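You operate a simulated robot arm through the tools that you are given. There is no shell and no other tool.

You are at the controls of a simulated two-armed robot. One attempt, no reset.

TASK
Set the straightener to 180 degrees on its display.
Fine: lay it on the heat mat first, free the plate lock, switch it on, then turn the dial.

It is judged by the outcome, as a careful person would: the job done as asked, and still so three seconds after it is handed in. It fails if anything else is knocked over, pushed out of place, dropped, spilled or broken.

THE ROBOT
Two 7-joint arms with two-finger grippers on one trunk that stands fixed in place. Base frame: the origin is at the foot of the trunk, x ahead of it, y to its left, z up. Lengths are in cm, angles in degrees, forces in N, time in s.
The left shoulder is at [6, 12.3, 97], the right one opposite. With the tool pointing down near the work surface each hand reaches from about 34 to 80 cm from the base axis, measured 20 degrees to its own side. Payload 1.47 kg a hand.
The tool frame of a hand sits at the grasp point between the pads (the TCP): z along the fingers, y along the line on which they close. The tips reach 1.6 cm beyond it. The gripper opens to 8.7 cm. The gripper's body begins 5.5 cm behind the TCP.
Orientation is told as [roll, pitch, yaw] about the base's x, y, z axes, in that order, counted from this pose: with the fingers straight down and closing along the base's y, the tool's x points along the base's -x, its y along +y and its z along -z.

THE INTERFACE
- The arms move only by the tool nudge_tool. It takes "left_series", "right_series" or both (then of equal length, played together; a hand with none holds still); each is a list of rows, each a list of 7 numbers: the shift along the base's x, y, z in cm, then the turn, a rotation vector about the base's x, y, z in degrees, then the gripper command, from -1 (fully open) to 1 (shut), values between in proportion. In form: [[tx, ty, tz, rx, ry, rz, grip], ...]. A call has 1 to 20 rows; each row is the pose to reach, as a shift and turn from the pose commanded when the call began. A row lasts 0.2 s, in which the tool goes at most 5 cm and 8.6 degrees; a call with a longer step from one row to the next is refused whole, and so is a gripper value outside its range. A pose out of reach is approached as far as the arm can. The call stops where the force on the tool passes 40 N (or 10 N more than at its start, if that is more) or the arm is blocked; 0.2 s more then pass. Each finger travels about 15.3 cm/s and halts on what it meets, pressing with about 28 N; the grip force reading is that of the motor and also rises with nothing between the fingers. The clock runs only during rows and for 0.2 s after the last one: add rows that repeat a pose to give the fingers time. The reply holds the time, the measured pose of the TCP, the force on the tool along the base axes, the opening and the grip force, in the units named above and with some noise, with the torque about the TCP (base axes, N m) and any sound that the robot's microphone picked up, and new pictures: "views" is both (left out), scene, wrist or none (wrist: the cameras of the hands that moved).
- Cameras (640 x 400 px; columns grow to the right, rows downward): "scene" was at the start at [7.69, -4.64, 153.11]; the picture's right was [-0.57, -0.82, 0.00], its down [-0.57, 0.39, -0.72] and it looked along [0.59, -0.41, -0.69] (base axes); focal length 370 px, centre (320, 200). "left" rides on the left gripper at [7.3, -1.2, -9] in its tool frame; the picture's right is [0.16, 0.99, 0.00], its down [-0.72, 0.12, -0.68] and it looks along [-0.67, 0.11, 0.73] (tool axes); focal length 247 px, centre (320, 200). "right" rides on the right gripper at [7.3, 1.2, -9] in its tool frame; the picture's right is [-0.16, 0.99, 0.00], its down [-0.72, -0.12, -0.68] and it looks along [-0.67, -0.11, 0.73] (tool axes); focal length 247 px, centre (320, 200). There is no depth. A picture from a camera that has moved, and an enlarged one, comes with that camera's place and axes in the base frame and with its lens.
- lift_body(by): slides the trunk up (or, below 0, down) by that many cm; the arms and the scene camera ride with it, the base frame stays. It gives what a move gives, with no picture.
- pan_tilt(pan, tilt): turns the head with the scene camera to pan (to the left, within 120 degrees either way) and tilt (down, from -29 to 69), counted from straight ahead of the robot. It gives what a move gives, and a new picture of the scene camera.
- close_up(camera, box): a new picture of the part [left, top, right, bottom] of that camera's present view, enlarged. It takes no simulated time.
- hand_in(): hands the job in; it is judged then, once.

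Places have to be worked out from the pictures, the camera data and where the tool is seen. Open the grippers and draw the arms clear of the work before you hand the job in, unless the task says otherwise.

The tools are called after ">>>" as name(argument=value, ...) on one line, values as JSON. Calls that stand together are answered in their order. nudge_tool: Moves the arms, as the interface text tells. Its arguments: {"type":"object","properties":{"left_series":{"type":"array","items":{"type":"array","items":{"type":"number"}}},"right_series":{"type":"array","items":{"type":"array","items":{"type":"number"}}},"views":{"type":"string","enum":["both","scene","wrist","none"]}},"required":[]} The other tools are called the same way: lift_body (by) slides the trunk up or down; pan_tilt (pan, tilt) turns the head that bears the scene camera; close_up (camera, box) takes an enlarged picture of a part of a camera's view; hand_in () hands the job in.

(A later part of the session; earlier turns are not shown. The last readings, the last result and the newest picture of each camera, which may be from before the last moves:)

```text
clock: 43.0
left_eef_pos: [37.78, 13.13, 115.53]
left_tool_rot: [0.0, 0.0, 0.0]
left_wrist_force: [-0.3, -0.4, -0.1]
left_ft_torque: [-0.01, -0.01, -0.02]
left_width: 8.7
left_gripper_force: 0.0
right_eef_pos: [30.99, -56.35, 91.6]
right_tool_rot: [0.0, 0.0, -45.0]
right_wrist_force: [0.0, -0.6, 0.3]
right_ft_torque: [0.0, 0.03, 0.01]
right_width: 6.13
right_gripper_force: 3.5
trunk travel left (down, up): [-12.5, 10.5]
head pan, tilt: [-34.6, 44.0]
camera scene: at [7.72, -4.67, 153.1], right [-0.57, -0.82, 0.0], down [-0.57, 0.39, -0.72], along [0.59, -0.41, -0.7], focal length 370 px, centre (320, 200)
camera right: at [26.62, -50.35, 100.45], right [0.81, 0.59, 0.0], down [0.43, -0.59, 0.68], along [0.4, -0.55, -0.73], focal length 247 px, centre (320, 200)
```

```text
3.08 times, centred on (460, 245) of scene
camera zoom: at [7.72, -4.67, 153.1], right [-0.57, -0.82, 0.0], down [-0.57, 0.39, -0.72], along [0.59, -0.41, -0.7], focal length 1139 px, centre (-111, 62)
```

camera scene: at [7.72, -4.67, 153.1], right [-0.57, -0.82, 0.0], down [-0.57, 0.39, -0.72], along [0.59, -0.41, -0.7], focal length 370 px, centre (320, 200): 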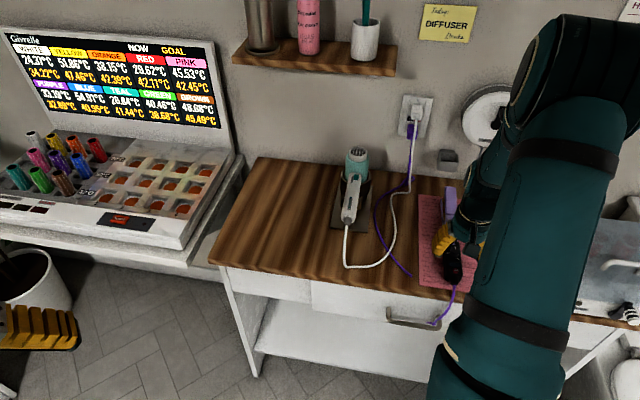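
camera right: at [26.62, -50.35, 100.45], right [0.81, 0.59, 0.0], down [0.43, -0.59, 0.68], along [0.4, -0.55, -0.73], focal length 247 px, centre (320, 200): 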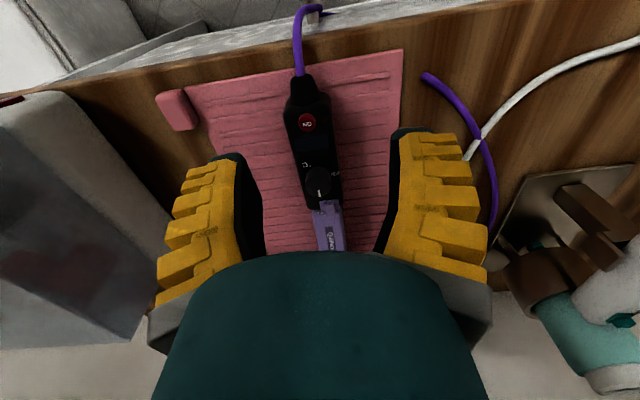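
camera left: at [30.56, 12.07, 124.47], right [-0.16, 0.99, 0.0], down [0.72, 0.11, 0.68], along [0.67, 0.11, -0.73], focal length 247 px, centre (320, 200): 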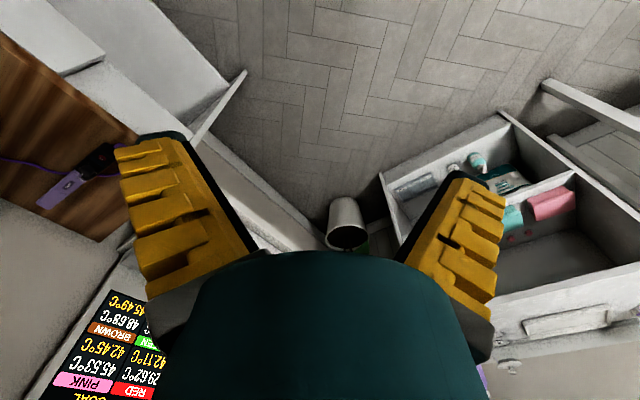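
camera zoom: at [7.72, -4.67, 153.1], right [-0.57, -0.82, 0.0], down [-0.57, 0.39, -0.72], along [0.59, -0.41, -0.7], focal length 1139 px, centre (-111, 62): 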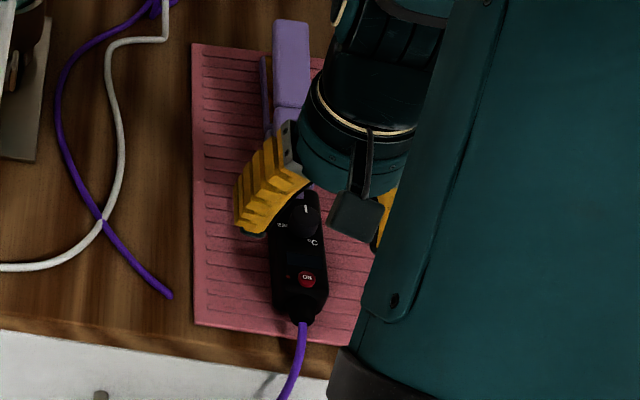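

The straightener is still square on the mat, and the button is near [30.6, -57.5, 83.6]. I close the fingers and come down over it, keeping the footprint towards the handle's end so it stays off the display and dial.

>>> nudge_tool(right_series=[[-0.5, -0.2, 0, 0, 0, 0, 0.5], [-1.1, -0.45, 0, 0, 0, 0, 1], [-1.1, -0.45, -2, 0, 0, 0, 1], [-1.1, -0.45, -4, 0, 0, 0, 1], [-1.1, -0.45, -5.2, 0, 0, 0, 1], [-1.1, -0.45, -5.2, 0, 0, 0, 1]], views="both")

>>> close_up(camera="scene", box=[410, 180, 510, 310])

>>> close_up(camera="right", box=[250, 80, 390, 220])

```text
clock: 44.4
left_eef_pos: [37.75, 13.29, 115.64]
left_tool_rot: [0.0, 0.1, 0.0]
left_wrist_force: [0.1, -0.4, 0.1]
left_ft_torque: [-0.01, 0.0, 0.01]
left_width: 8.71
left_gripper_force: 0.0
right_eef_pos: [29.9, -56.97, 86.47]
right_tool_rot: [0.1, 0.0, -44.9]
right_wrist_force: [-0.1, -0.5, 0.1]
right_ft_torque: [-0.02, -0.01, -0.04]
right_width: 0.0
right_gripper_force: 27.6
trunk travel left (down, up): [-12.5, 10.5]
head pan, tilt: [-34.6, 44.0]
camera scene: at [7.67, -4.62, 153.11], right [-0.57, -0.82, 0.0], down [-0.57, 0.39, -0.72], along [0.59, -0.41, -0.69], focal length 370 px, centre (320, 200)
camera right: at [25.44, -50.85, 95.31], right [0.81, 0.59, 0.0], down [0.43, -0.59, 0.68], along [0.4, -0.55, -0.73], focal length 247 px, centre (320, 200)
```

scene: 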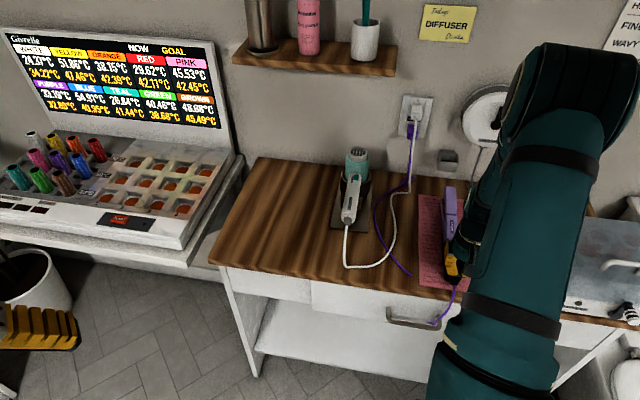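
right: 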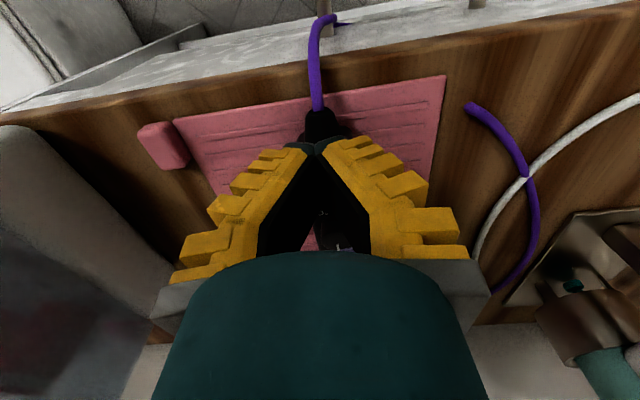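

```text
3.08 times, centred on (460, 245) of scene
camera zoom: at [7.67, -4.62, 153.11], right [-0.57, -0.82, 0.0], down [-0.57, 0.39, -0.72], along [0.59, -0.41, -0.69], focal length 1139 px, centre (-111, 62)
```

zoom: 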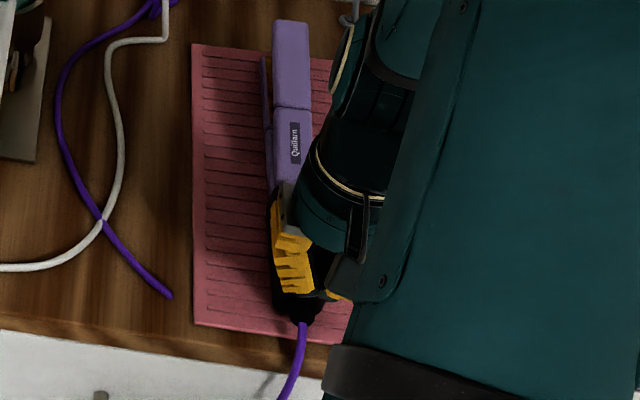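

```text
2.86 times, centred on (320, 150) of right
camera zoom: at [25.44, -50.85, 95.31], right [0.81, 0.59, 0.0], down [0.43, -0.59, 0.68], along [0.4, -0.55, -0.73], focal length 706 px, centre (320, 343)
```

zoom: 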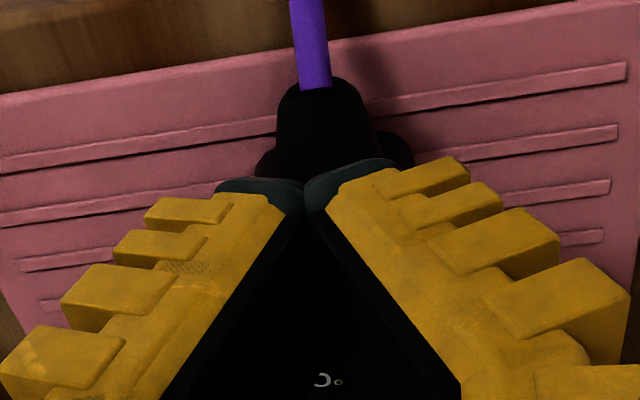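

The fingertips are just above the button. I press down slowly, watching the force and listening for a click.

>>> nudge_tool(right_series=[[0, 0, -0.4, 0, 0, 0, 1], [0, 0, -0.8, 0, 0, 0, 1], [0, 0, -1.1, 0, 0, 0, 1], [0, 0, -1.1, 0, 0, 0, 1]], views="none")

```text
clock: 45.4
left_eef_pos: [37.82, 13.19, 115.58]
left_tool_rot: [-0.1, 0.0, 0.0]
left_wrist_force: [-0.1, 0.8, 0.9]
left_ft_torque: [-0.02, 0.0, -0.01]
left_width: 8.72
left_gripper_force: 0.1
right_eef_pos: [29.84, -56.9, 85.28]
right_tool_rot: [0.0, -0.1, -45.0]
right_wrist_force: [1.1, -0.6, 6.6]
right_ft_torque: [-0.05, -0.06, 0.0]
right_width: 0.61
right_gripper_force: 27.9
trunk travel left (down, up): [-12.5, 10.5]
head pan, tilt: [-34.6, 44.0]
heard: click
```

There was a click at about 7 N. I rise and draw back to see whether the display is lit.

>>> nudge_tool(right_series=[[0, 0, 1, 0, 0, 0, 1], [0, 0, 3, 0, 0, 0, 1], [0, 0, 6, 0, 0, 0, 0], [0, 0, 6, 0, 0, 0, -1], [0, 0, 6, 0, 0, 0, -1]], views="both")

>>> close_up(camera="right", box=[250, 80, 390, 240])

>>> close_up(camera="scene", box=[410, 180, 510, 310])

```text
clock: 46.6
left_eef_pos: [37.68, 13.17, 115.52]
left_tool_rot: [0.0, 0.1, -0.1]
left_wrist_force: [0.2, -0.4, 0.2]
left_ft_torque: [-0.01, 0.0, -0.03]
left_width: 8.7
left_gripper_force: 0.0
right_eef_pos: [29.93, -56.68, 91.37]
right_tool_rot: [0.0, 0.0, -45.0]
right_wrist_force: [0.1, 0.0, 0.0]
right_ft_torque: [0.01, 0.02, -0.01]
right_width: 8.72
right_gripper_force: 0.1
trunk travel left (down, up): [-12.5, 10.5]
head pan, tilt: [-34.6, 44.0]
camera scene: at [7.66, -4.6, 153.11], right [-0.57, -0.82, 0.0], down [-0.57, 0.39, -0.72], along [0.59, -0.41, -0.69], focal length 370 px, centre (320, 200)
camera right: at [25.38, -50.66, 100.18], right [0.81, 0.59, 0.0], down [0.43, -0.59, 0.68], along [0.4, -0.55, -0.73], focal length 247 px, centre (320, 200)
```

scene: 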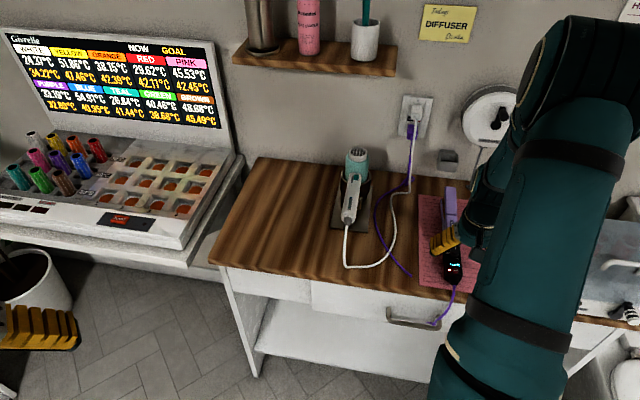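
right: 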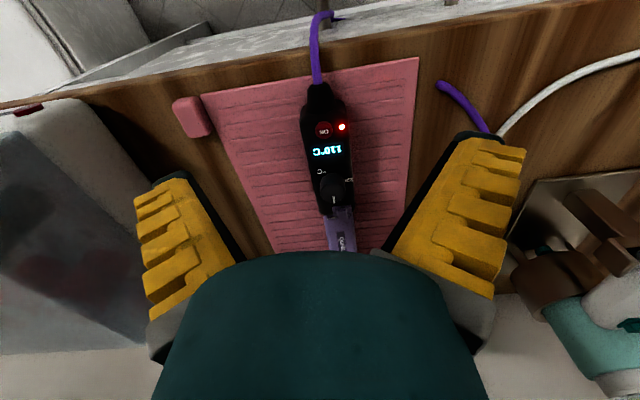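

```text
2.50 times, centred on (320, 160) of right
camera zoom: at [25.38, -50.66, 100.18], right [0.81, 0.59, 0.0], down [0.43, -0.59, 0.68], along [0.4, -0.55, -0.73], focal length 617 px, centre (320, 300)
```

zoom: 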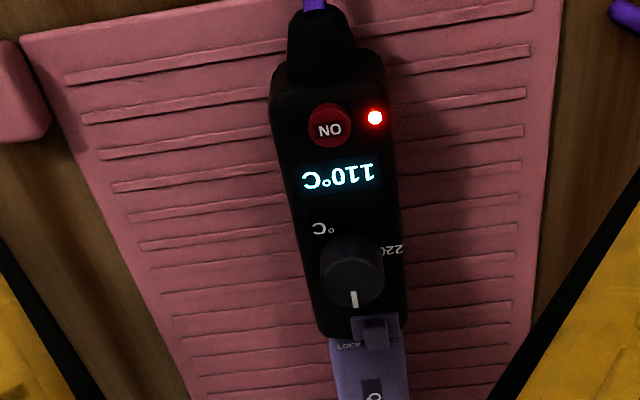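

```text
3.08 times, centred on (460, 245) of scene
camera zoom: at [7.66, -4.6, 153.11], right [-0.57, -0.82, 0.0], down [-0.57, 0.39, -0.72], along [0.59, -0.41, -0.69], focal length 1139 px, centre (-111, 62)
```

zoom: 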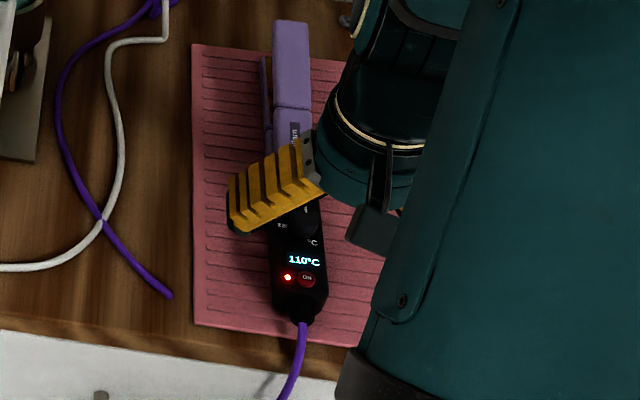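

The display is lit and reads 110 °C with the pointer straight ahead. 120 lies just clockwise and 220 about 255° clockwise, so I need roughly 165° clockwise. The knob is near [33.9, -60.5] with its top at about z = 85.3. I bring the open hand over it, turned to yaw 0.

>>> nudge_tool(right_series=[[1, -1, 0, 0, 0, 8, -1], [2, -2, 0, 0, 0, 16, -1], [3, -3, -1, 0, 0, 24, -1], [3.9, -3.8, -1, 0, 0, 32, -0.2], [3.9, -3.8, -1, 0, 0, 40, -0.2], [3.9, -3.8, -1.4, 0, 0, 45, -0.2], [3.9, -3.8, -1.4, 0, 0, 45, -0.2]], views="both")

>>> close_up(camera="right", box=[220, 80, 420, 250])

>>> close_up(camera="scene", box=[410, 180, 510, 310])

```text
clock: 48.2
left_eef_pos: [37.77, 13.2, 115.54]
left_tool_rot: [-0.1, 0.1, 0.0]
left_wrist_force: [-0.1, 0.1, 0.7]
left_ft_torque: [0.01, -0.04, -0.05]
left_width: 8.7
left_gripper_force: 0.1
right_eef_pos: [33.74, -60.75, 89.84]
right_tool_rot: [0.0, 0.0, 0.1]
right_wrist_force: [-0.8, -1.1, 0.2]
right_ft_torque: [-0.01, 0.02, -0.02]
right_width: 5.72
right_gripper_force: 4.0
trunk travel left (down, up): [-12.5, 10.5]
head pan, tilt: [-34.6, 44.0]
camera scene: at [7.69, -4.63, 153.11], right [-0.57, -0.82, 0.0], down [-0.57, 0.39, -0.72], along [0.59, -0.41, -0.69], focal length 370 px, centre (320, 200)
camera right: at [26.3, -59.43, 98.76], right [0.16, 0.99, 0.0], down [0.72, -0.11, 0.68], along [0.67, -0.11, -0.73], focal length 247 px, centre (320, 200)
```

scene: 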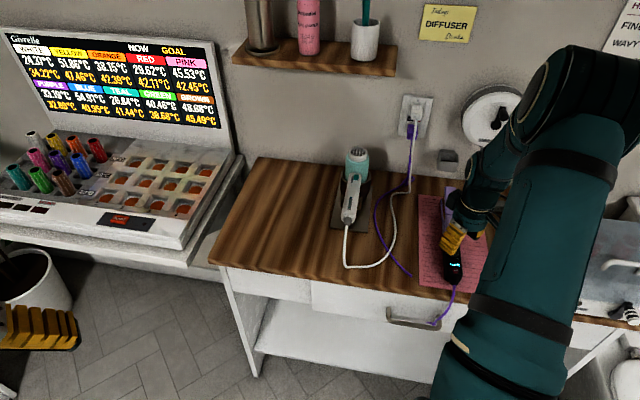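
right: 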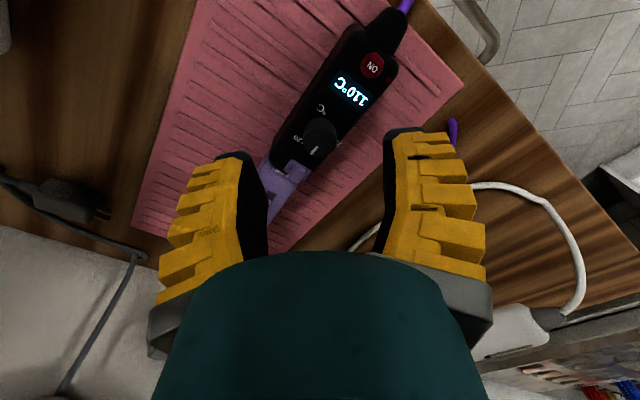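

```text
2.35 times, centred on (320, 165) of right
camera zoom: at [26.3, -59.43, 98.76], right [0.16, 0.99, 0.0], down [0.72, -0.11, 0.68], along [0.67, -0.11, -0.73], focal length 581 px, centre (320, 282)
```

zoom: 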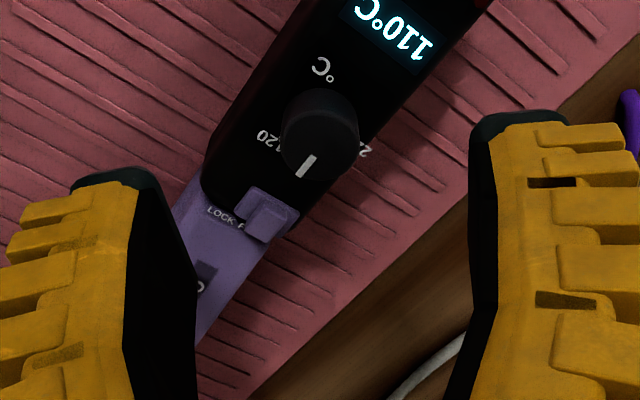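

```text
3.08 times, centred on (460, 245) of scene
camera zoom: at [7.69, -4.63, 153.11], right [-0.57, -0.82, 0.0], down [-0.57, 0.39, -0.72], along [0.59, -0.41, -0.69], focal length 1139 px, centre (-111, 62)
```

zoom: 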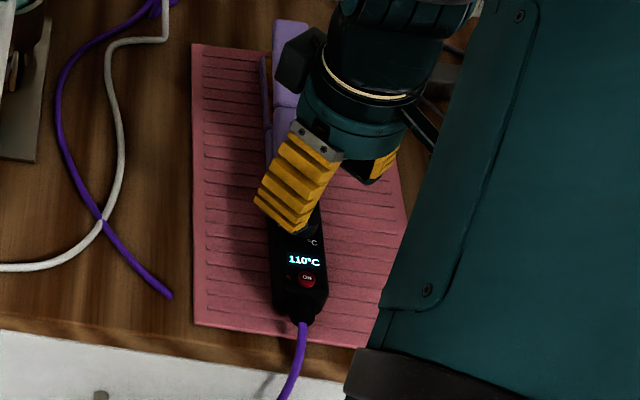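

The hand is centred on the knob. I go down so the tips sit just above the lock tab's height, and close on the knob.

>>> nudge_tool(right_series=[[0.05, 0.05, -1.5, 0, 0, 0, -0.2], [0.05, 0.05, -3, 0, 0, 0, -0.2], [0.05, 0.05, -3.8, 0, 0, 0, -0.2], [0.05, 0.05, -3.8, 0, 0, 0, 0.3], [0.05, 0.05, -3.8, 0, 0, 0, 0.5], [0.05, 0.05, -3.8, 0, 0, 0, 0.7], [0.05, 0.05, -3.8, 0, 0, 0, 0.7]], views="wrist")

>>> close_up(camera="right", box=[220, 60, 420, 250])

>>> close_up(camera="scene", box=[410, 180, 510, 310])

```text
clock: 49.8
left_eef_pos: [37.56, 13.16, 115.5]
left_tool_rot: [0.0, 0.0, 0.0]
left_wrist_force: [-0.6, -0.7, 0.2]
left_ft_torque: [-0.01, -0.01, -0.02]
left_width: 8.68
left_gripper_force: 0.0
right_eef_pos: [33.83, -60.57, 86.13]
right_tool_rot: [-0.1, 0.0, 0.0]
right_wrist_force: [-0.3, -0.7, -0.4]
right_ft_torque: [-0.03, 0.02, 0.0]
right_width: 2.02
right_gripper_force: 5.2
trunk travel left (down, up): [-12.5, 10.5]
head pan, tilt: [-34.6, 44.0]
camera right: at [26.43, -59.32, 94.95], right [0.16, 0.99, 0.0], down [0.72, -0.12, 0.68], along [0.67, -0.11, -0.73], focal length 247 px, centre (320, 200)
```

right: 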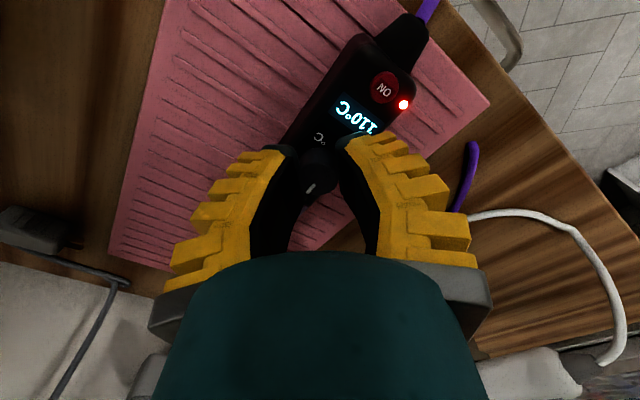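

```text
2.11 times, centred on (320, 155) of right
camera zoom: at [26.43, -59.32, 94.95], right [0.16, 0.99, 0.0], down [0.72, -0.12, 0.68], along [0.67, -0.11, -0.73], focal length 520 px, centre (320, 295)
```

zoom: 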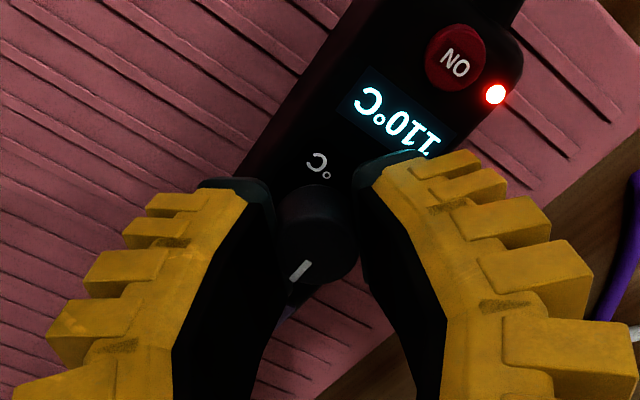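

```text
3.08 times, centred on (460, 245) of scene
camera zoom: at [7.7, -4.65, 153.11], right [-0.57, -0.82, 0.0], down [-0.57, 0.39, -0.72], along [0.59, -0.41, -0.69], focal length 1139 px, centre (-111, 62)
```

zoom: 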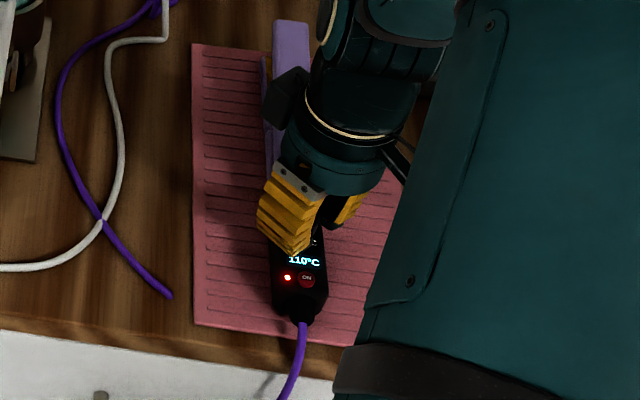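

The fingers are around the knob with little force yet. I tighten the grip and make a first small clockwise turn to see how the display responds.

>>> nudge_tool(right_series=[[0, 0, 0, 0, 0, 0, 0.85], [0, 0, 0, 0, 0, 0, 0.9], [0, 0, 0, 0, 0, -6, 0.9], [0, 0, 0, 0, 0, -12, 0.9], [0, 0, 0, 0, 0, -18, 0.9], [0, 0, 0, 0, 0, -24, 0.9], [0, 0, 0, 0, 0, -24, 0.9]], views="wrist")

>>> close_up(camera="right", box=[220, 60, 420, 250])

>>> close_up(camera="scene", box=[410, 180, 510, 310])

```text
clock: 51.4
left_eef_pos: [37.63, 13.04, 115.43]
left_tool_rot: [-0.1, 0.0, 0.0]
left_wrist_force: [0.0, 0.3, -0.2]
left_ft_torque: [-0.02, -0.01, 0.03]
left_width: 8.7
left_gripper_force: 0.1
right_eef_pos: [33.79, -60.58, 86.2]
right_tool_rot: [0.0, 0.0, -24.0]
right_wrist_force: [-1.4, 2.3, 3.4]
right_ft_torque: [-0.15, -0.37, 0.0]
right_width: 1.35
right_gripper_force: 28.4
trunk travel left (down, up): [-12.5, 10.5]
head pan, tilt: [-34.6, 44.0]
camera right: at [27.51, -56.49, 95.03], right [0.55, 0.84, 0.0], down [0.61, -0.4, 0.68], along [0.57, -0.37, -0.73], focal length 247 px, centre (320, 200)
```

right: 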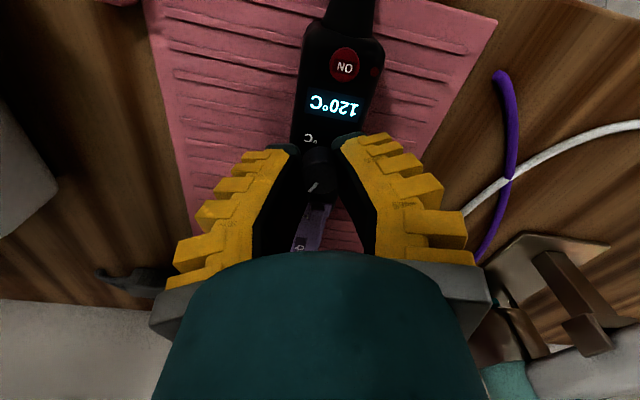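

```text
2.11 times, centred on (320, 155) of right
camera zoom: at [27.51, -56.49, 95.03], right [0.55, 0.84, 0.0], down [0.61, -0.4, 0.68], along [0.57, -0.37, -0.73], focal length 520 px, centre (320, 295)
```

zoom: 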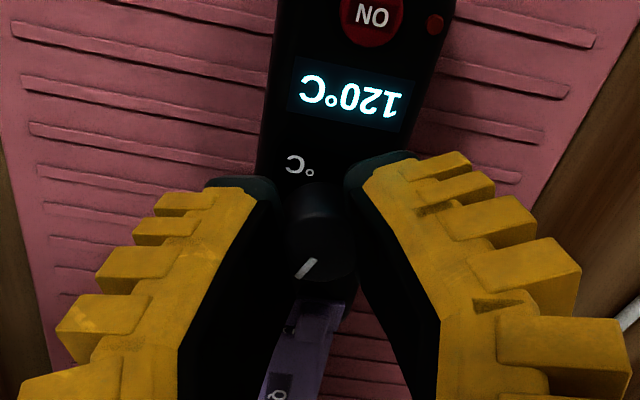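

```text
3.08 times, centred on (460, 245) of scene
camera zoom: at [7.66, -4.58, 153.11], right [-0.57, -0.82, 0.0], down [-0.57, 0.39, -0.72], along [0.59, -0.41, -0.69], focal length 1139 px, centre (-111, 62)
```

zoom: 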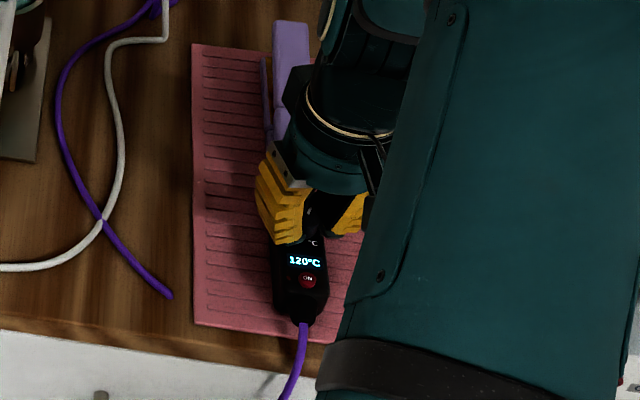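

A 24° turn gave 120 °C, which is 2.4° per degree Celsius, clockwise. I keep turning in the same grip by another 72°, expecting 150.

>>> nudge_tool(right_series=[[0, 0, 0, 0, 0, -7.2, 0.9], [0, 0, 0, 0, 0, -14.4, 0.9], [0, 0, 0, 0, 0, -21.6, 0.9], [0, 0, 0, 0, 0, -28.8, 0.9], [0, 0, 0, 0, 0, -36, 0.9], [0, 0, 0, 0, 0, -43.2, 0.9], [0, 0, 0, 0, 0, -50.4, 0.9], [0, 0, 0, 0, 0, -57.6, 0.9], [0, 0, 0, 0, 0, -64.8, 0.9], [0, 0, 0, 0, 0, -72, 0.9], [0, 0, 0, 0, 0, -72, 0.9]], views="wrist")

>>> close_up(camera="scene", box=[410, 180, 510, 310])

>>> close_up(camera="right", box=[220, 60, 420, 250])

```text
clock: 53.8
left_eef_pos: [37.76, 13.15, 115.45]
left_tool_rot: [0.0, 0.1, 0.0]
left_wrist_force: [0.4, 0.9, -0.6]
left_ft_torque: [0.01, -0.02, 0.02]
left_width: 8.68
left_gripper_force: 0.1
right_eef_pos: [33.81, -60.67, 86.1]
right_tool_rot: [0.1, -0.1, -96.1]
right_wrist_force: [7.3, -3.2, 10.3]
right_ft_torque: [-0.1, -0.05, 0.04]
right_width: 1.16
right_gripper_force: 27.7
trunk travel left (down, up): [-12.5, 10.5]
head pan, tilt: [-34.6, 44.0]
camera right: at [35.67, -53.4, 95.03], right [0.97, -0.26, 0.0], down [-0.19, -0.71, 0.68], along [-0.18, -0.66, -0.73], focal length 247 px, centre (320, 200)
```

right: 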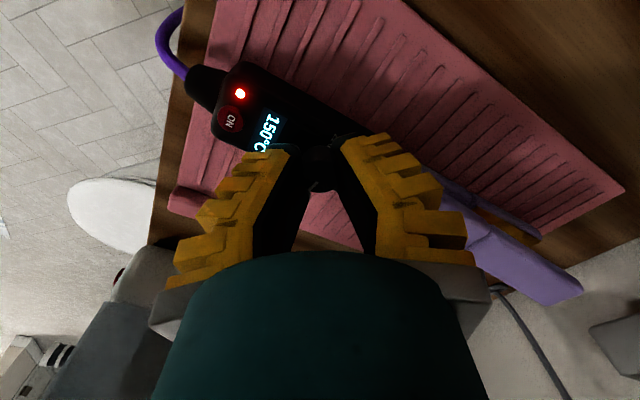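

```text
3.08 times, centred on (460, 245) of scene
camera zoom: at [7.72, -4.58, 153.11], right [-0.57, -0.82, 0.0], down [-0.57, 0.39, -0.72], along [0.59, -0.41, -0.69], focal length 1139 px, centre (-111, 62)
```

zoom: 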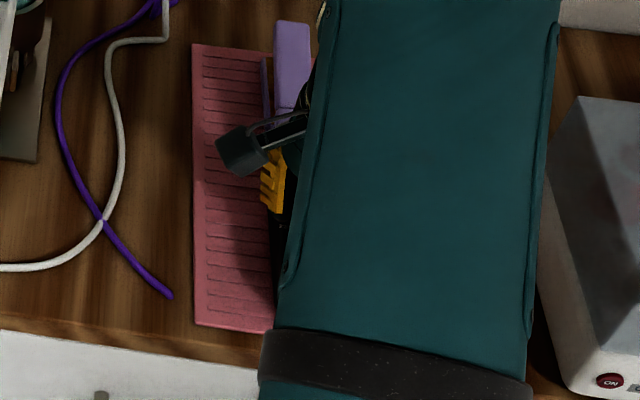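

```text
2.11 times, centred on (320, 155) of right
camera zoom: at [35.67, -53.4, 95.03], right [0.97, -0.26, 0.0], down [-0.19, -0.71, 0.68], along [-0.18, -0.66, -0.73], focal length 520 px, centre (320, 295)
```

zoom: 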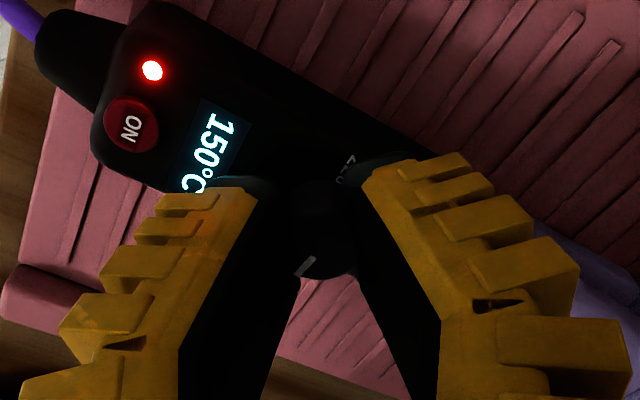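

The display reads 150 °C as predicted. I open, rise, turn the hand back, and take a fresh grip for the last 72°.

>>> nudge_tool(right_series=[[0, 0, 0, 0, 0, 0, 0.3], [0, 0, 0, 0, 0, 0, -0.2], [0, 0, 0.3, 0, 0, 0, -0.2], [0, 0, 2, 0, 0, 0, -0.2], [0, 0, 3.7, 0, 0, 8, -0.2], [0, 0, 3.7, 0, 0, 16, -0.2], [0, 0, 3.7, 0, 0, 24, -0.2], [0, 0, 3.7, 0, 0, 32, -0.2], [0, 0, 3.7, 0, 0, 40, -0.2], [0, 0, 3.7, 0, 0, 48, -0.2], [0, 0, 3.7, 0, 0, 56, -0.2], [0, 0, 3.7, 0, 0, 64, -0.2], [0, 0, 3.7, 0, 0, 72, -0.2], [0, 0, 3.7, 0, 0, 76, -0.2], [0, 0, 3.7, 0, 0, 76, -0.2]], views="wrist")

>>> close_up(camera="right", box=[220, 60, 420, 250])

>>> close_up(camera="scene", box=[410, 180, 510, 310])

```text
clock: 57.0
left_eef_pos: [37.68, 13.18, 115.55]
left_tool_rot: [0.0, -0.1, 0.1]
left_wrist_force: [0.3, 0.1, -0.1]
left_ft_torque: [0.0, 0.02, 0.02]
left_width: 8.69
left_gripper_force: 0.1
right_eef_pos: [33.9, -60.61, 89.75]
right_tool_rot: [0.1, 0.1, -19.9]
right_wrist_force: [0.3, -0.5, 0.0]
right_ft_torque: [0.0, 0.04, -0.01]
right_width: 5.75
right_gripper_force: 4.0
trunk travel left (down, up): [-12.5, 10.5]
head pan, tilt: [-34.6, 44.0]
camera right: at [27.29, -56.98, 98.67], right [0.49, 0.87, 0.0], down [0.64, -0.36, 0.68], along [0.59, -0.33, -0.73], focal length 247 px, centre (320, 200)
```

right: 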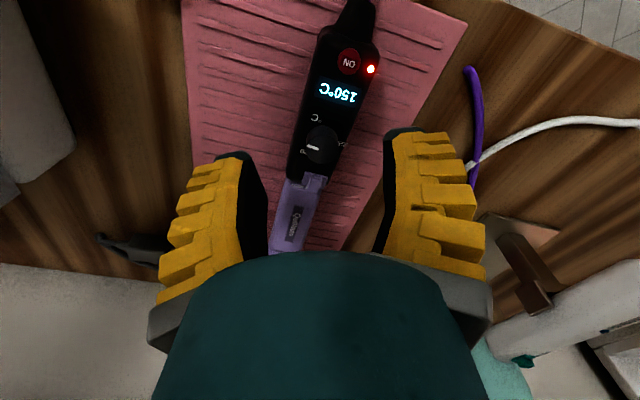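

```text
2.11 times, centred on (320, 155) of right
camera zoom: at [27.29, -56.98, 98.67], right [0.49, 0.87, 0.0], down [0.64, -0.36, 0.68], along [0.59, -0.33, -0.73], focal length 520 px, centre (320, 295)
```

zoom: 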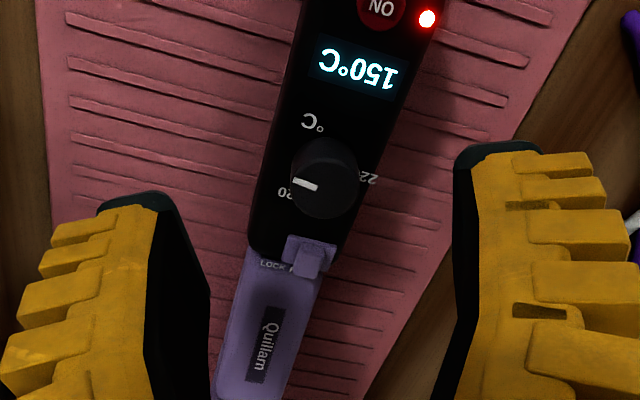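

```text
3.08 times, centred on (460, 245) of scene
camera zoom: at [7.69, -4.64, 153.11], right [-0.57, -0.82, 0.0], down [-0.57, 0.39, -0.72], along [0.59, -0.41, -0.69], focal length 1139 px, centre (-111, 62)
```

zoom: 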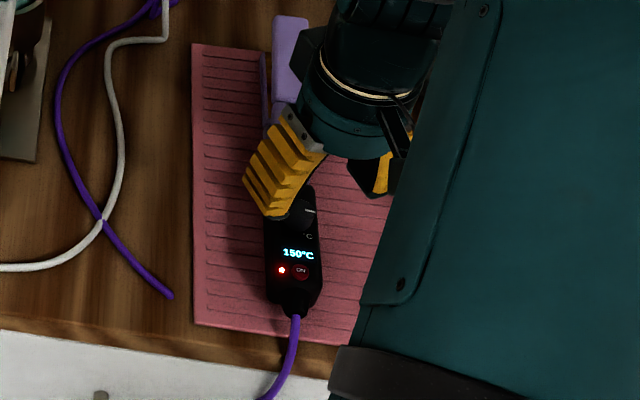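

150 held, and the knob is still under the hand at [34.0, -60.6]. I go down, grip and turn 64° more, stopping a little short to read the display.

>>> nudge_tool(right_series=[[0.05, 0, -1.5, 0, 0, 0, -0.2], [0.05, 0, -3, 0, 0, 0, -0.2], [0.05, 0, -3.7, 0, 0, 0, -0.2], [0.05, 0, -3.7, 0, 0, 0, 0.3], [0.05, 0, -3.7, 0, 0, 0, 0.7], [0.05, 0, -3.7, 0, 0, 0, 0.9], [0.05, 0, -3.7, 0, 0, 0, 0.9], [0.05, 0, -3.7, 0, 0, -8, 0.9], [0.05, 0, -3.7, 0, 0, -16, 0.9], [0.05, 0, -3.7, 0, 0, -24, 0.9], [0.05, 0, -3.7, 0, 0, -32, 0.9], [0.05, 0, -3.7, 0, 0, -40, 0.9], [0.05, 0, -3.7, 0, 0, -48, 0.9], [0.05, 0, -3.7, 0, 0, -56, 0.9], [0.05, 0, -3.7, 0, 0, -64, 0.9], [0.05, 0, -3.7, 0, 0, -64, 0.9]], views="wrist")

>>> close_up(camera="right", box=[180, 60, 420, 250])

```text
clock: 60.4
left_eef_pos: [37.78, 13.17, 115.49]
left_tool_rot: [0.0, 0.0, 0.0]
left_wrist_force: [0.3, 0.6, -0.6]
left_ft_torque: [0.0, 0.0, 0.0]
left_width: 8.68
left_gripper_force: 0.0
right_eef_pos: [33.97, -60.59, 86.15]
right_tool_rot: [0.0, -0.1, -84.1]
right_wrist_force: [10.4, -1.4, 13.0]
right_ft_torque: [-0.09, -0.17, 0.08]
right_width: 1.45
right_gripper_force: 27.9
trunk travel left (down, up): [-12.5, 10.5]
head pan, tilt: [-34.6, 44.0]
camera right: at [34.2, -53.15, 95.03], right [1.0, -0.06, 0.0], down [-0.04, -0.73, 0.68], along [-0.04, -0.68, -0.73], focal length 247 px, centre (320, 200)
```

right: 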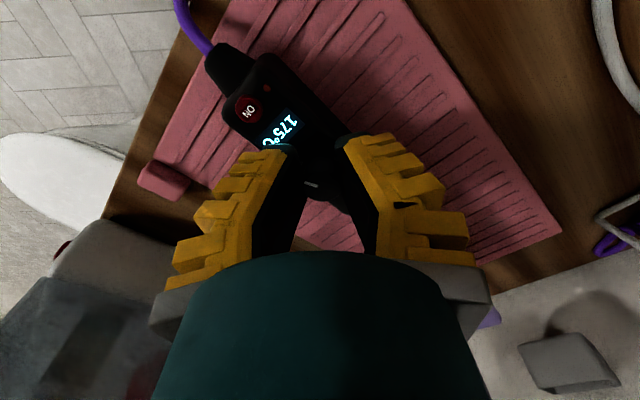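

```text
2.11 times, centred on (300, 155) of right
camera zoom: at [34.2, -53.15, 95.03], right [1.0, -0.06, 0.0], down [-0.04, -0.73, 0.68], along [-0.04, -0.68, -0.73], focal length 520 px, centre (362, 295)
```

zoom: 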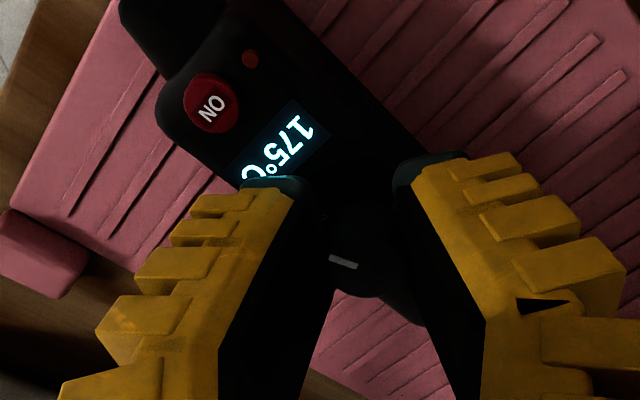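

The display reads 175, so it steps by 5. I turn the remaining 8° to land in the middle of the 180 step.

>>> nudge_tool(right_series=[[0, 0, 0, 0, 0, -4, 0.9], [0, 0, 0, 0, 0, -8, 0.9], [0, 0, 0, 0, 0, -8, 0.9]], views="wrist")

>>> close_up(camera="right", box=[180, 60, 420, 250])

```text
clock: 61.2
left_eef_pos: [37.79, 13.24, 115.43]
left_tool_rot: [-0.1, 0.0, 0.0]
left_wrist_force: [-0.2, 0.2, 0.3]
left_ft_torque: [0.01, 0.01, 0.0]
left_width: 8.71
left_gripper_force: 0.0
right_eef_pos: [33.94, -60.66, 86.1]
right_tool_rot: [0.0, 0.0, -92.1]
right_wrist_force: [11.8, -1.4, 12.2]
right_ft_torque: [0.01, -0.15, 0.08]
right_width: 1.41
right_gripper_force: 28.0
trunk travel left (down, up): [-12.5, 10.5]
head pan, tilt: [-34.6, 44.0]
camera right: at [35.24, -53.27, 95.04], right [0.98, -0.19, 0.0], down [-0.14, -0.72, 0.68], along [-0.13, -0.67, -0.73], focal length 247 px, centre (320, 200)
```

right: 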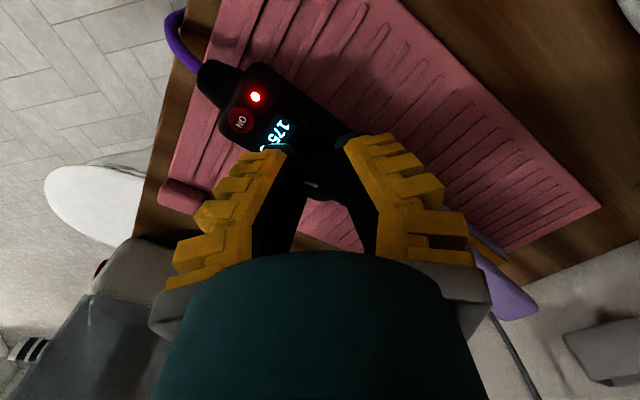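

```text
2.11 times, centred on (300, 155) of right
camera zoom: at [35.24, -53.27, 95.04], right [0.98, -0.19, 0.0], down [-0.14, -0.72, 0.68], along [-0.13, -0.67, -0.73], focal length 520 px, centre (362, 295)
```

zoom: 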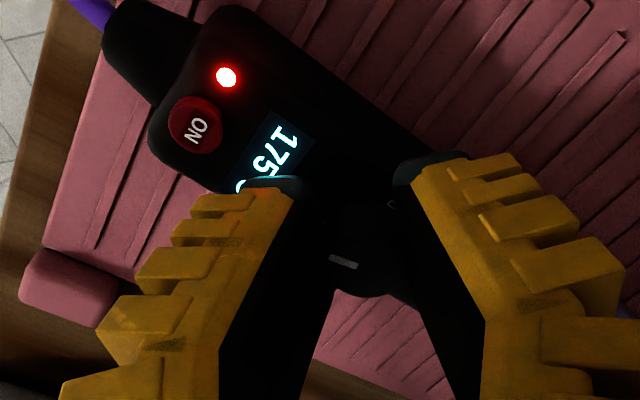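

It still shows 175, so the knob lags a little behind the fingers. I turn in smaller steps and check the display after each.

>>> nudge_tool(right_series=[[0, 0, 0, 0, 0, -2.5, 0.9], [0, 0, 0, 0, 0, -5, 0.9], [0, 0, 0, 0, 0, -5, 0.9]], views="wrist")

>>> close_up(camera="right", box=[180, 60, 420, 250])

```text
clock: 62.0
left_eef_pos: [37.81, 13.19, 115.43]
left_tool_rot: [0.0, 0.0, 0.0]
left_wrist_force: [0.6, 0.2, 0.7]
left_ft_torque: [0.01, 0.02, 0.01]
left_width: 8.69
left_gripper_force: 0.1
right_eef_pos: [33.93, -60.52, 86.07]
right_tool_rot: [0.0, -0.1, -97.0]
right_wrist_force: [11.6, 0.3, 13.0]
right_ft_torque: [0.05, -0.18, 0.11]
right_width: 1.41
right_gripper_force: 28.1
trunk travel left (down, up): [-12.5, 10.5]
head pan, tilt: [-34.6, 44.0]
camera right: at [35.85, -53.43, 95.03], right [0.96, -0.28, 0.0], down [-0.2, -0.7, 0.68], along [-0.19, -0.65, -0.73], focal length 247 px, centre (320, 200)
```

right: 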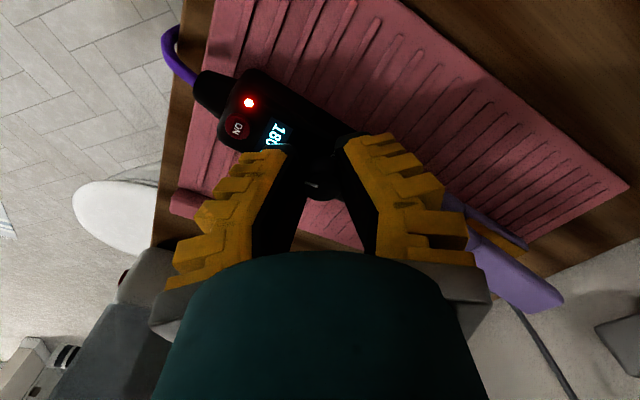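

```text
2.11 times, centred on (300, 155) of right
camera zoom: at [35.85, -53.43, 95.03], right [0.96, -0.28, 0.0], down [-0.2, -0.7, 0.68], along [-0.19, -0.65, -0.73], focal length 520 px, centre (362, 295)
```

zoom: 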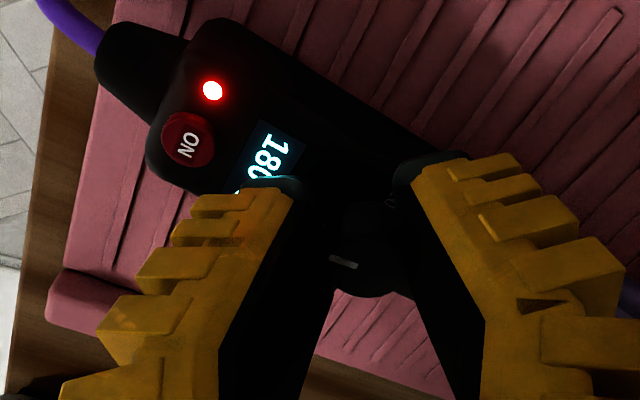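

It now reads 180, probably just past the step's edge. I add 3° to sit safely inside the step, and then release and rise.

>>> nudge_tool(right_series=[[0, 0, 0, 0, 0, -3, 0.9], [0, 0, 0, 0, 0, -3, 0.9], [0, 0, 0, 0, 0, -3, 0.5], [0, 0, 0, 0, 0, -3, 0.1], [0, 0, 0, 0, 0, -3, -0.2], [0, 0, 0.3, 0, 0, -3, -0.2], [0, 0, 2, 0, 0, -3, -0.2], [0, 0, 5, 0, 0, -3, -0.2], [0, 0, 5, 0, 0, -3, -0.2]], views="both")

>>> close_up(camera="right", box=[180, 60, 420, 250])

```text
clock: 64.0
left_eef_pos: [37.71, 13.11, 115.5]
left_tool_rot: [0.1, 0.0, 0.0]
left_wrist_force: [0.5, 0.2, -0.6]
left_ft_torque: [0.01, -0.01, 0.01]
left_width: 8.69
left_gripper_force: 0.0
right_eef_pos: [33.71, -60.69, 91.1]
right_tool_rot: [0.0, 0.0, -100.1]
right_wrist_force: [0.4, -0.8, -0.2]
right_ft_torque: [0.03, -0.01, -0.02]
right_width: 5.76
right_gripper_force: 3.7
trunk travel left (down, up): [-12.5, 10.5]
head pan, tilt: [-34.6, 44.0]
camera scene: at [7.73, -4.68, 153.1], right [-0.57, -0.82, 0.0], down [-0.57, 0.39, -0.72], along [0.59, -0.41, -0.7], focal length 370 px, centre (320, 200)
camera right: at [36.07, -53.58, 99.99], right [0.94, -0.33, 0.0], down [-0.24, -0.69, 0.68], along [-0.22, -0.64, -0.73], focal length 247 px, centre (320, 200)
```

scene: 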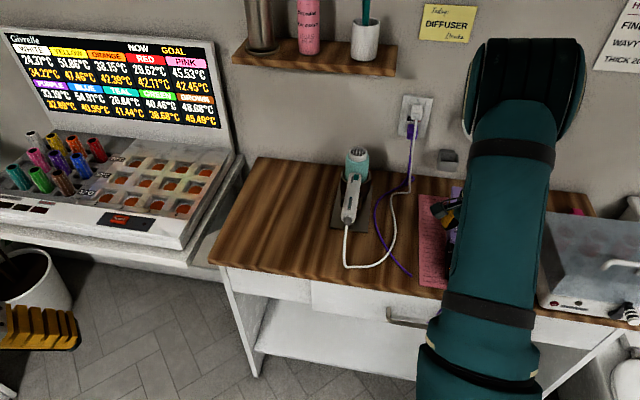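
right: 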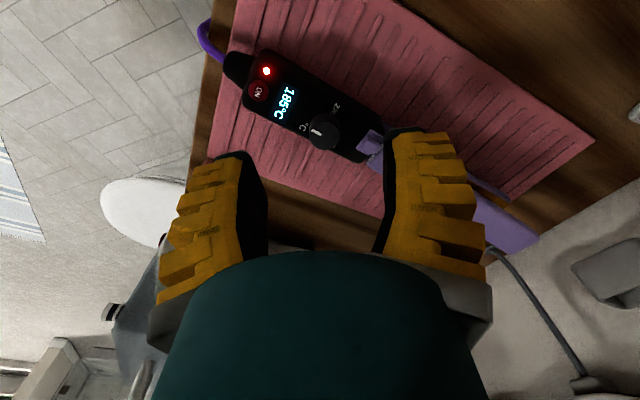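

```text
2.11 times, centred on (300, 155) of right
camera zoom: at [36.07, -53.58, 99.99], right [0.94, -0.33, 0.0], down [-0.24, -0.69, 0.68], along [-0.22, -0.64, -0.73], focal length 520 px, centre (362, 295)
```

zoom: 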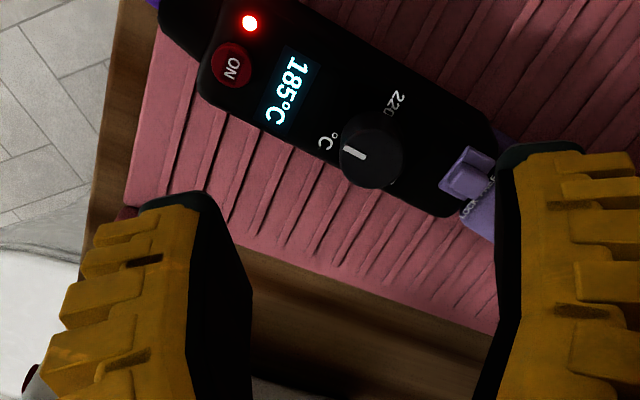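

On release it settled at 185, as the body twisted back slightly against the knob. I turn the hand to a yaw where the display stays visible, grip again, and then ease the knob back counter-clockwise.

>>> nudge_tool(right_series=[[0.1, -0.05, 0, 0, 0, 8, -0.2], [0.1, -0.05, 0, 0, 0, 16, -0.2], [0.1, -0.05, 0, 0, 0, 24, -0.2], [0.1, -0.05, 0, 0, 0, 32, -0.2], [0.1, -0.05, 0, 0, 0, 40, -0.2], [0.1, -0.05, 0, 0, 0, 48, -0.2], [0.1, -0.05, 0, 0, 0, 55, -0.2], [0.1, -0.05, 0, 0, 0, 55, -0.2]], views="wrist")

>>> close_up(camera="right", box=[220, 60, 420, 250])

>>> close_up(camera="scene", box=[410, 180, 510, 310])

```text
clock: 65.8
left_eef_pos: [37.62, 13.0, 115.64]
left_tool_rot: [0.0, 0.0, 0.0]
left_wrist_force: [-0.7, -0.9, 0.0]
left_ft_torque: [0.0, 0.0, 0.03]
left_width: 8.7
left_gripper_force: 0.0
right_eef_pos: [34.13, -60.78, 91.11]
right_tool_rot: [-0.1, 0.0, -45.0]
right_wrist_force: [-0.2, 0.6, 0.3]
right_ft_torque: [-0.03, -0.01, 0.05]
right_width: 5.72
right_gripper_force: 3.4
trunk travel left (down, up): [-12.5, 10.5]
head pan, tilt: [-34.6, 44.0]
camera right: at [29.52, -54.65, 99.97], right [0.81, 0.59, 0.0], down [0.43, -0.59, 0.68], along [0.4, -0.55, -0.73], focal length 247 px, centre (320, 200)
```

right: 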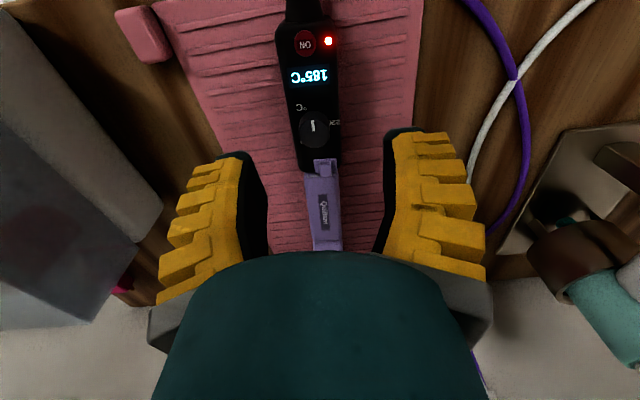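

```text
2.11 times, centred on (320, 155) of right
camera zoom: at [29.52, -54.65, 99.97], right [0.81, 0.59, 0.0], down [0.43, -0.59, 0.68], along [0.4, -0.55, -0.73], focal length 520 px, centre (320, 295)
```

zoom: 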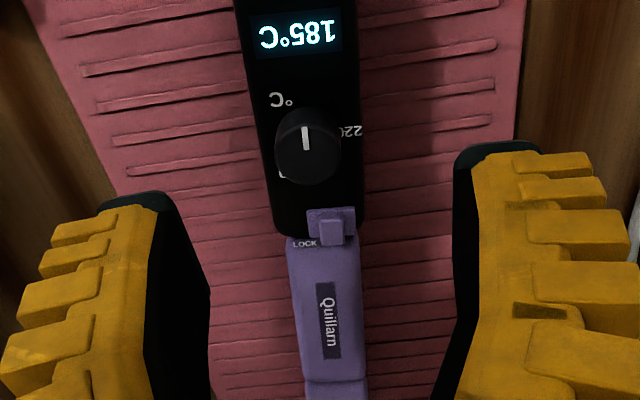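

```text
3.08 times, centred on (460, 245) of scene
camera zoom: at [7.69, -4.64, 153.11], right [-0.57, -0.82, 0.0], down [-0.57, 0.39, -0.72], along [0.59, -0.41, -0.69], focal length 1139 px, centre (-111, 62)
```

zoom: 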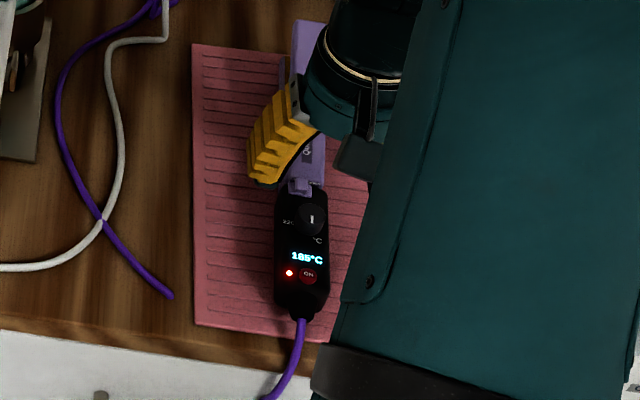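

The straightener is still well on the mat, and the knob is at about [33.6, -60.9]. I correct the centring by 2 mm, go down, grip and look at the display before turning back.

>>> nudge_tool(right_series=[[-0.2, -0.12, -1.5, 0, 0, 0, -0.2], [-0.2, -0.12, -3.2, 0, 0, 0, -0.2], [-0.2, -0.12, -4.6, 0, 0, 0, -0.2], [-0.2, -0.12, -5, 0, 0, 0, -0.2], [-0.2, -0.12, -5, 0, 0, 0, 0.3], [-0.2, -0.12, -5, 0, 0, 0, 0.6], [-0.2, -0.12, -5, 0, 0, 0, 0.8], [-0.2, -0.12, -5, 0, 0, 0, 0.8], [-0.2, -0.12, -5, 0, 0, 3, 0.8], [-0.2, -0.12, -5, 0, 0, 6, 0.8], [-0.2, -0.12, -5, 0, 0, 6, 0.8]], views="wrist")

>>> close_up(camera="right", box=[220, 60, 420, 250])

```text
clock: 68.2
left_eef_pos: [37.64, 13.2, 115.44]
left_tool_rot: [0.0, 0.1, 0.0]
left_wrist_force: [1.0, -0.3, 0.4]
left_ft_torque: [-0.02, -0.05, 0.02]
left_width: 8.71
left_gripper_force: 0.0
right_eef_pos: [33.73, -60.93, 86.13]
right_tool_rot: [0.0, -0.1, -39.0]
right_wrist_force: [-0.8, -5.3, 5.8]
right_ft_torque: [-0.34, -0.21, -0.03]
right_width: 1.38
right_gripper_force: 28.1
trunk travel left (down, up): [-12.5, 10.5]
head pan, tilt: [-34.6, 44.0]
camera right: at [28.69, -55.3, 95.05], right [0.74, 0.67, 0.0], down [0.49, -0.54, 0.68], along [0.46, -0.51, -0.73], focal length 247 px, centre (320, 200)
```

right: 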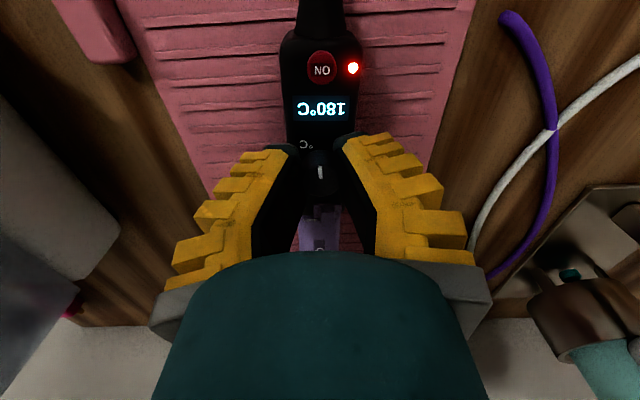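

```text
2.11 times, centred on (320, 155) of right
camera zoom: at [28.69, -55.3, 95.05], right [0.74, 0.67, 0.0], down [0.49, -0.54, 0.68], along [0.46, -0.51, -0.73], focal length 520 px, centre (320, 295)
```

zoom: 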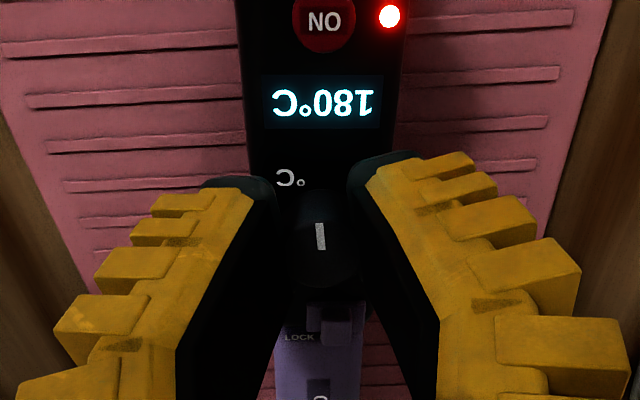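

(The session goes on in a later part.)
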